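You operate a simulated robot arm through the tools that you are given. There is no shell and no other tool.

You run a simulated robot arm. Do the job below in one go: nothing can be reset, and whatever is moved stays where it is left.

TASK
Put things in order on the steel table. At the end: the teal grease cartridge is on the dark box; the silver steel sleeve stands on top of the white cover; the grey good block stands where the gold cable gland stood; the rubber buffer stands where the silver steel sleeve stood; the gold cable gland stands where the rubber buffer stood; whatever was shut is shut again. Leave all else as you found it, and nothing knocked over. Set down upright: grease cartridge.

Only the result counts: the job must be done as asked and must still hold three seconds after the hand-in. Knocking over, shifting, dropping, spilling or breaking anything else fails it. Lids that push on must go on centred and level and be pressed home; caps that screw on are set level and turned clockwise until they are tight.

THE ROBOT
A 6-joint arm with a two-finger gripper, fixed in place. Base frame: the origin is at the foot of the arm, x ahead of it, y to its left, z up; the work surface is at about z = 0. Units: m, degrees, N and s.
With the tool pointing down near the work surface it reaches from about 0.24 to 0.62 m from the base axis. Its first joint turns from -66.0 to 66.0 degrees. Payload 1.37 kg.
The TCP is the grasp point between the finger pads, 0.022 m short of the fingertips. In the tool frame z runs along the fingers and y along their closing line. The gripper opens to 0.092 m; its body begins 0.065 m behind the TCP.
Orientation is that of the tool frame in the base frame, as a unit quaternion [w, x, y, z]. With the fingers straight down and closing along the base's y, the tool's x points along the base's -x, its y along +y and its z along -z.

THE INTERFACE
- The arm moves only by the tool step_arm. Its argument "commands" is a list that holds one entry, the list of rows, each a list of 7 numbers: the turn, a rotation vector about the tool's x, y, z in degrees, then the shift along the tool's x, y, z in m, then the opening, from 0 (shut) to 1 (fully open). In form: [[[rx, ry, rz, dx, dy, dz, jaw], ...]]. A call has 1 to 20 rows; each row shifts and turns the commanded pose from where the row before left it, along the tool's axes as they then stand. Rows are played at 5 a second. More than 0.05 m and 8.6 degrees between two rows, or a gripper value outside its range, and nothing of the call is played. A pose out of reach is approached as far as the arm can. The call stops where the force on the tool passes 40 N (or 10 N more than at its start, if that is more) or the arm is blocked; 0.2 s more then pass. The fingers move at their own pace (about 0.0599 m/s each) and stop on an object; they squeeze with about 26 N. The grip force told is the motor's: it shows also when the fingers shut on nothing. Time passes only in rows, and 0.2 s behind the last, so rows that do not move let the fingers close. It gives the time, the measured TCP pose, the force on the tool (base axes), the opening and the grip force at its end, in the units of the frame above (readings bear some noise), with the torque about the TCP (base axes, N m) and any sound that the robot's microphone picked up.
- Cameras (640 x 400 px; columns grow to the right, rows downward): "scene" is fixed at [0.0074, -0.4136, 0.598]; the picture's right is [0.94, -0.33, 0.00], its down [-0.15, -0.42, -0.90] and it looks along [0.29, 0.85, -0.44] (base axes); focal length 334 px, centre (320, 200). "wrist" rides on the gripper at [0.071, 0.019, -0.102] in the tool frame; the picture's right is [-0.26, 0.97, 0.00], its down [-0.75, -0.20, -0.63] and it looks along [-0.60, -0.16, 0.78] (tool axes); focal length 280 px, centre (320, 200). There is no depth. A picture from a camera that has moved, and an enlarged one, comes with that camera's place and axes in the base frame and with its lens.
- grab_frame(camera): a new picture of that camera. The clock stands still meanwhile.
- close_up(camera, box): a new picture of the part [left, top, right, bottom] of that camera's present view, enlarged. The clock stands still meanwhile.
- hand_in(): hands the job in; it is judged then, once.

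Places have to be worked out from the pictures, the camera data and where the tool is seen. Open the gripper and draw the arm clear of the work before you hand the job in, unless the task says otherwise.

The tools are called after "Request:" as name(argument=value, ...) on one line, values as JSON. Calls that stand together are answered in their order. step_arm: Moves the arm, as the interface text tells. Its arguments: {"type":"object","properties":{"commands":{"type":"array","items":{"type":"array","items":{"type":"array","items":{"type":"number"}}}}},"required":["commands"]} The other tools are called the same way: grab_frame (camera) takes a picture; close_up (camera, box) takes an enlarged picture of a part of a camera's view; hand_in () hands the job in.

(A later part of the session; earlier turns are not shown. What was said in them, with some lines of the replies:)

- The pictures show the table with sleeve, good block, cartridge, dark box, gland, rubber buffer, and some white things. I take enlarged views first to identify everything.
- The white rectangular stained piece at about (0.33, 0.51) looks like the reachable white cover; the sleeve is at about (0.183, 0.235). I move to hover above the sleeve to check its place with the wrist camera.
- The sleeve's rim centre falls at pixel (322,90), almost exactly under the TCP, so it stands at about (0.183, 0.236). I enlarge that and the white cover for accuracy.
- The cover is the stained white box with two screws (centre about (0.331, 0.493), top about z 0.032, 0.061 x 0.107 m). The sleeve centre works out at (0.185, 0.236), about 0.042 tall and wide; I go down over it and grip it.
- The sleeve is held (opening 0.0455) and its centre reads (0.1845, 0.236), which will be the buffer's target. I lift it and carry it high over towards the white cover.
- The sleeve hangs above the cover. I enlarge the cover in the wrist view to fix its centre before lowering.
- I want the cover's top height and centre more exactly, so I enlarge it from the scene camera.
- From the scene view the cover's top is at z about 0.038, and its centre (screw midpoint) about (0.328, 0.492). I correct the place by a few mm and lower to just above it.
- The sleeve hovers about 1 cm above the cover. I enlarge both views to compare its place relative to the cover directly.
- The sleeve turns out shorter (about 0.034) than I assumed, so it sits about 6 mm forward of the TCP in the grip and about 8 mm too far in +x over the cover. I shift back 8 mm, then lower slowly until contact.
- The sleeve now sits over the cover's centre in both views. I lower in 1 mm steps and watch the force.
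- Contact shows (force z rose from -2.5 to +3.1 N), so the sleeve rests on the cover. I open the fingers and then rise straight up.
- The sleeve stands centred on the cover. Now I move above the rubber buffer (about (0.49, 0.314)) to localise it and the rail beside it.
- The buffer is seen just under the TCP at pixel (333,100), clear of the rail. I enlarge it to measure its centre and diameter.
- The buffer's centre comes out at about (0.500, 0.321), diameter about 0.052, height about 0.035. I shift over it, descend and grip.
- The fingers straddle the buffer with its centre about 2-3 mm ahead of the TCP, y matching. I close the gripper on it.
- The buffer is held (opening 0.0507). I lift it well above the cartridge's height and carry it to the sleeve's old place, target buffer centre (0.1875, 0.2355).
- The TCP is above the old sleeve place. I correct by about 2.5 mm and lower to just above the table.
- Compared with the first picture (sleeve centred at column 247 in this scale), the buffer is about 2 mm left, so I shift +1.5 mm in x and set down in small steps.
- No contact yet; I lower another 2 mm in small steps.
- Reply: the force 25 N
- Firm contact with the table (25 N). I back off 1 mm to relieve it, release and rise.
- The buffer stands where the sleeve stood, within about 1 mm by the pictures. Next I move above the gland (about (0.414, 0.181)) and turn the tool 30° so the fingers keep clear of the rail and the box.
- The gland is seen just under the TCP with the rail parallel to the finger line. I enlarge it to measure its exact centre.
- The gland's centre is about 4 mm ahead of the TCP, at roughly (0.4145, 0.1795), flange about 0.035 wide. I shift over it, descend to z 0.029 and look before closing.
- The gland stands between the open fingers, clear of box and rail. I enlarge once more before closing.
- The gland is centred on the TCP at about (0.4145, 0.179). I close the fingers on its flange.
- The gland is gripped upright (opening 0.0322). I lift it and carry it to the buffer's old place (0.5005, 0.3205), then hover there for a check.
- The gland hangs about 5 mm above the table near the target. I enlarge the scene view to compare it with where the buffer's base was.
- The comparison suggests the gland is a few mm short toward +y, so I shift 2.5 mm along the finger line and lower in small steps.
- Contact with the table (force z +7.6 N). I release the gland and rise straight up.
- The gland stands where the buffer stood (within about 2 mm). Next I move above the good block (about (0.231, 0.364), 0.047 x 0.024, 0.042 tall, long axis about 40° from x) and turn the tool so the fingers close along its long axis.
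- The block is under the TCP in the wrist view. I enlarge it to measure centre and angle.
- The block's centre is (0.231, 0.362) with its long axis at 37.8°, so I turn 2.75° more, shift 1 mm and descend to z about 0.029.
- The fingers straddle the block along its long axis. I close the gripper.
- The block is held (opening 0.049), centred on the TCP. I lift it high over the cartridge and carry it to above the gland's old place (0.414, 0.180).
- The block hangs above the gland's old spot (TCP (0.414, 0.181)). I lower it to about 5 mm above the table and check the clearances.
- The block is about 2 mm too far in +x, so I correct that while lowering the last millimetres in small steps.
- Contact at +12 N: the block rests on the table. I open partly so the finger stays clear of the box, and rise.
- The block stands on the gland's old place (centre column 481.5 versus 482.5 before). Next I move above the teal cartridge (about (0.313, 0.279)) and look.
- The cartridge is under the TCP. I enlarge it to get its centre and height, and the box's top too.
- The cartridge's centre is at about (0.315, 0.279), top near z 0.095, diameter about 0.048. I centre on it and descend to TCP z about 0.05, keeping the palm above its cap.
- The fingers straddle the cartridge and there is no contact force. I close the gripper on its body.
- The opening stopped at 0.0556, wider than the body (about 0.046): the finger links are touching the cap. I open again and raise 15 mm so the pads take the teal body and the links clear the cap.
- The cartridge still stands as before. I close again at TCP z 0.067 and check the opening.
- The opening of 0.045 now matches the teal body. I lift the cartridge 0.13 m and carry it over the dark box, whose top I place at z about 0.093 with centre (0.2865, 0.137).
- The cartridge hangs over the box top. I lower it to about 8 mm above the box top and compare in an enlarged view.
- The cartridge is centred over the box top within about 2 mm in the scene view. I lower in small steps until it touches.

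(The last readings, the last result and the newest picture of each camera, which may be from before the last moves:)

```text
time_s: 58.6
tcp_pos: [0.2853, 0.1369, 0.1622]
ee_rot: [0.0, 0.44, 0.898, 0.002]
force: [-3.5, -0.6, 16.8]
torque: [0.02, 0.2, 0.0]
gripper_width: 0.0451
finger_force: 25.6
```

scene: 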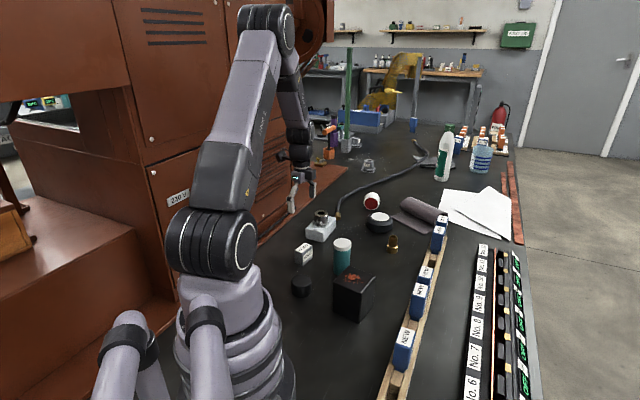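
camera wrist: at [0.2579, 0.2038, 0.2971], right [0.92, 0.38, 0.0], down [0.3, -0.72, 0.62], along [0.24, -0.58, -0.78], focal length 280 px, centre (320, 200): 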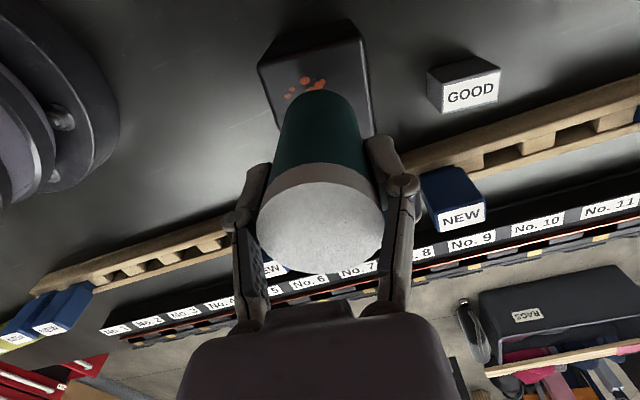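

Contact with the box top (+17 N, so the top is at about z 0.094). I relieve it slightly, open the fingers slowly and rise.

Request:
step_arm(commands=[[[0, 0, 0, 0, 0, -0.0005, 0], [0, 0, 0, 0, 0, 0, 0.65], [0, 0, 0, 0, 0, 0, 0.85], [0, 0, 0, 0, 0, 0, 1], [0, 0, 0, 0, 0, 0, 1], [0, 0, 0, 0, 0, -0.01, 1], [0, 0, 0, 0, 0, -0.03, 1], [0, 0, 0, 0, 0, -0.05, 1], [0, 0, 0, 0, 0, -0.05, 1], [0, 0, 0, 0, 0, 0, 1]]])

Request:
close_up(camera="scene", box=[270, 170, 470, 330])

Request:
grab_frame(camera="wrist")

```text
time_s: 60.8
tcp_pos: [0.2866, 0.1345, 0.3037]
ee_rot: [0.0, 0.44, 0.898, 0.001]
force: [0.4, 0.2, -0.6]
torque: [-0.01, -0.01, 0.01]
gripper_width: 0.0919
finger_force: 0.2
```

```text
2.50 times, centred on (370, 250) of scene
camera zoom: at [0.0074, -0.4136, 0.598], right [0.94, -0.33, 0.0], down [-0.15, -0.42, -0.9], along [0.29, 0.85, -0.44], focal length 836 px, centre (195, 75)
```

zoom: 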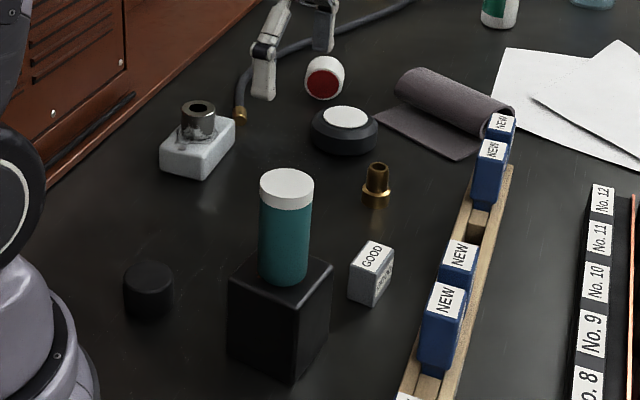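

```text
taken
camera wrist: at [0.2582, 0.2015, 0.4047], right [0.92, 0.38, 0.0], down [0.3, -0.72, 0.62], along [0.24, -0.58, -0.78], focal length 280 px, centre (320, 200)
```

wrist: 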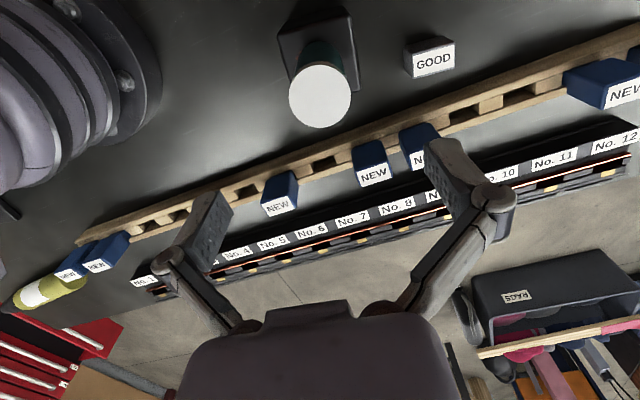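

The cartridge stands upright on the box and all other items stand. I check the box against the first picture and move the arm back up to its starting area, clear of the work.

Request:
step_arm(commands=[[[0, 0, 0, 0, 0, -0.03, 1], [0, 0, 0, 0, 0, -0.035, 1], [0, 0, 0, 0.0375, 0.0075, 0, 1], [0, 0, 0, 0.0375, 0.0075, 0, 1], [0, 0, 0, 0.0375, 0.0075, 0, 1], [0, 0, 0, 0.0375, 0.0075, 0, 1], [0, 0, 0, 0, 0, 0, 1], [0, 0, 0, 0, 0, 0, 1]]])

Request:
close_up(camera="scene", box=[280, 230, 420, 330])

Request:
close_up(camera="scene", box=[290, 170, 460, 270])

Request:
grab_frame(camera="scene")

Request:
grab_frame(camera="wrist")

```text
time_s: 62.6
tcp_pos: [0.2164, 0.2725, 0.3683]
ee_rot: [-0.001, 0.44, 0.898, 0.0]
force: [0.2, -0.2, -1.0]
torque: [-0.06, -0.01, 0.01]
gripper_width: 0.0921
finger_force: 0.1
```

```text
4.00 times, centred on (350, 280) of scene
camera zoom: at [0.0074, -0.4136, 0.598], right [0.94, -0.33, 0.0], down [-0.15, -0.42, -0.9], along [0.29, 0.85, -0.44], focal length 1338 px, centre (200, -120)
```

zoom: 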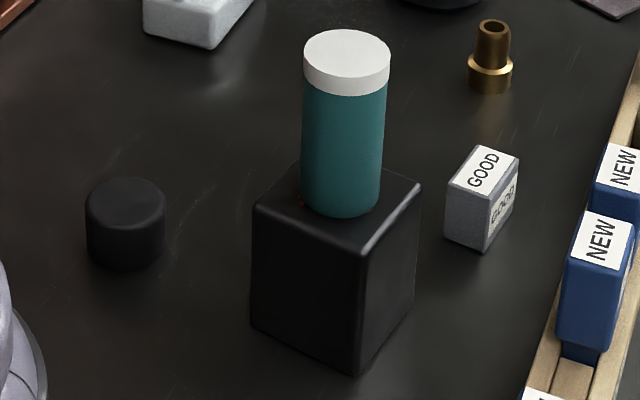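

```text
3.76 times, centred on (375, 220) of scene
camera zoom: at [0.0074, -0.4136, 0.598], right [0.94, -0.33, 0.0], down [-0.15, -0.42, -0.9], along [0.29, 0.85, -0.44], focal length 1259 px, centre (113, 125)
```

zoom: 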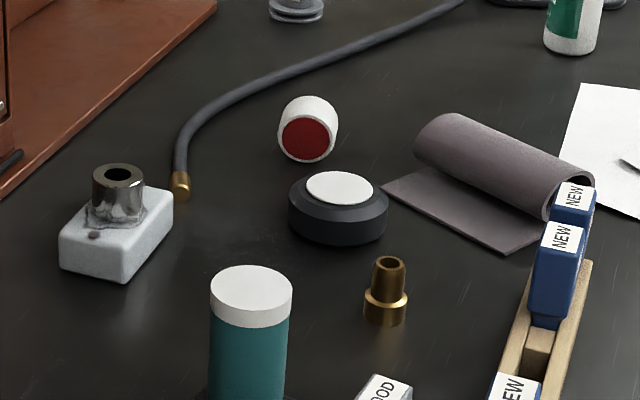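

```text
taken
```

scene: 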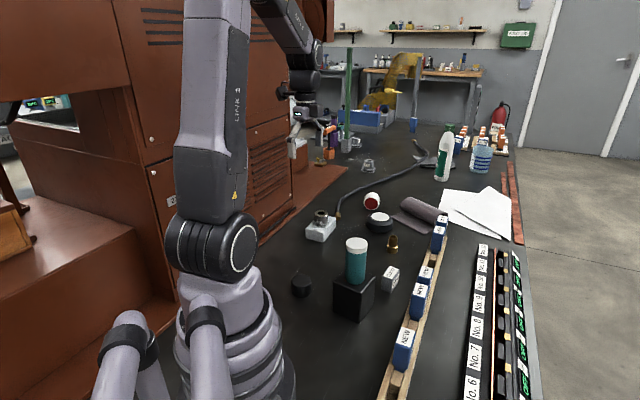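

```text
taken
camera wrist: at [0.1888, 0.3396, 0.4692], right [0.92, 0.38, 0.0], down [0.3, -0.72, 0.62], along [0.24, -0.58, -0.78], focal length 280 px, centre (320, 200)
```

wrist: 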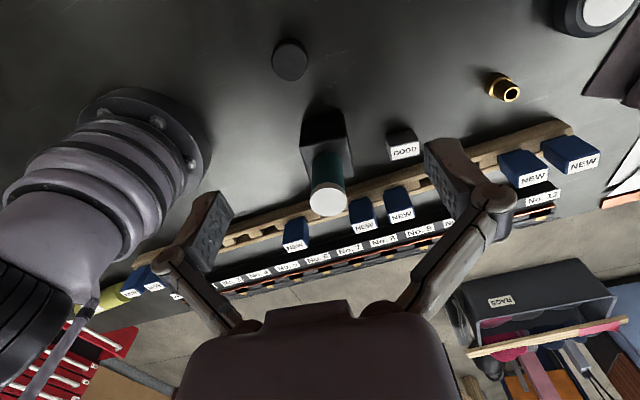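

Every picture shows the result as asked: cartridge upright on the unmoved box, sleeve on the white cover, block, buffer and gland on their target places, everything else unchanged, gripper open and clear. I hand the job in.

Request:
hand_in()

```text
The job is handed in.
```

I moved all five items and handed the job in. In the last pictures everything is upright and nothing else on the table had moved. I got no verdict back from the hand-in.

| Item | Final place | Fit |
|---|---|---|
| Teal grease cartridge | Upright on the dark box | About 2 mm off the centre of the box top; the box did not shift |
| Silver steel sleeve | On top of the white cover | Centred between the cover's two screws |
| Rubber buffer | Where the sleeve stood | Within about 1 mm |
| Gold cable gland | Where the buffer stood | Within about 2 mm |
| Grey good block | Where the gland stood | Within about 2 mm |

- **White cover:** I took this to be the stained white box with two screws. The round dial with a white top and the white-and-red cup were the other white things nearby. The dial was out of reach, and the cup was lying on its side farther off.
- **First grip on the cartridge:** the finger links touched its cap, so I opened, raised the gripper 16 mm and gripped the body instead. The cartridge stayed standing and its cap looked level afterwards.
- **Shut things:** I opened nothing, so there was nothing to shut again.

The gripper is open and the arm is back near its starting position, clear of the work.
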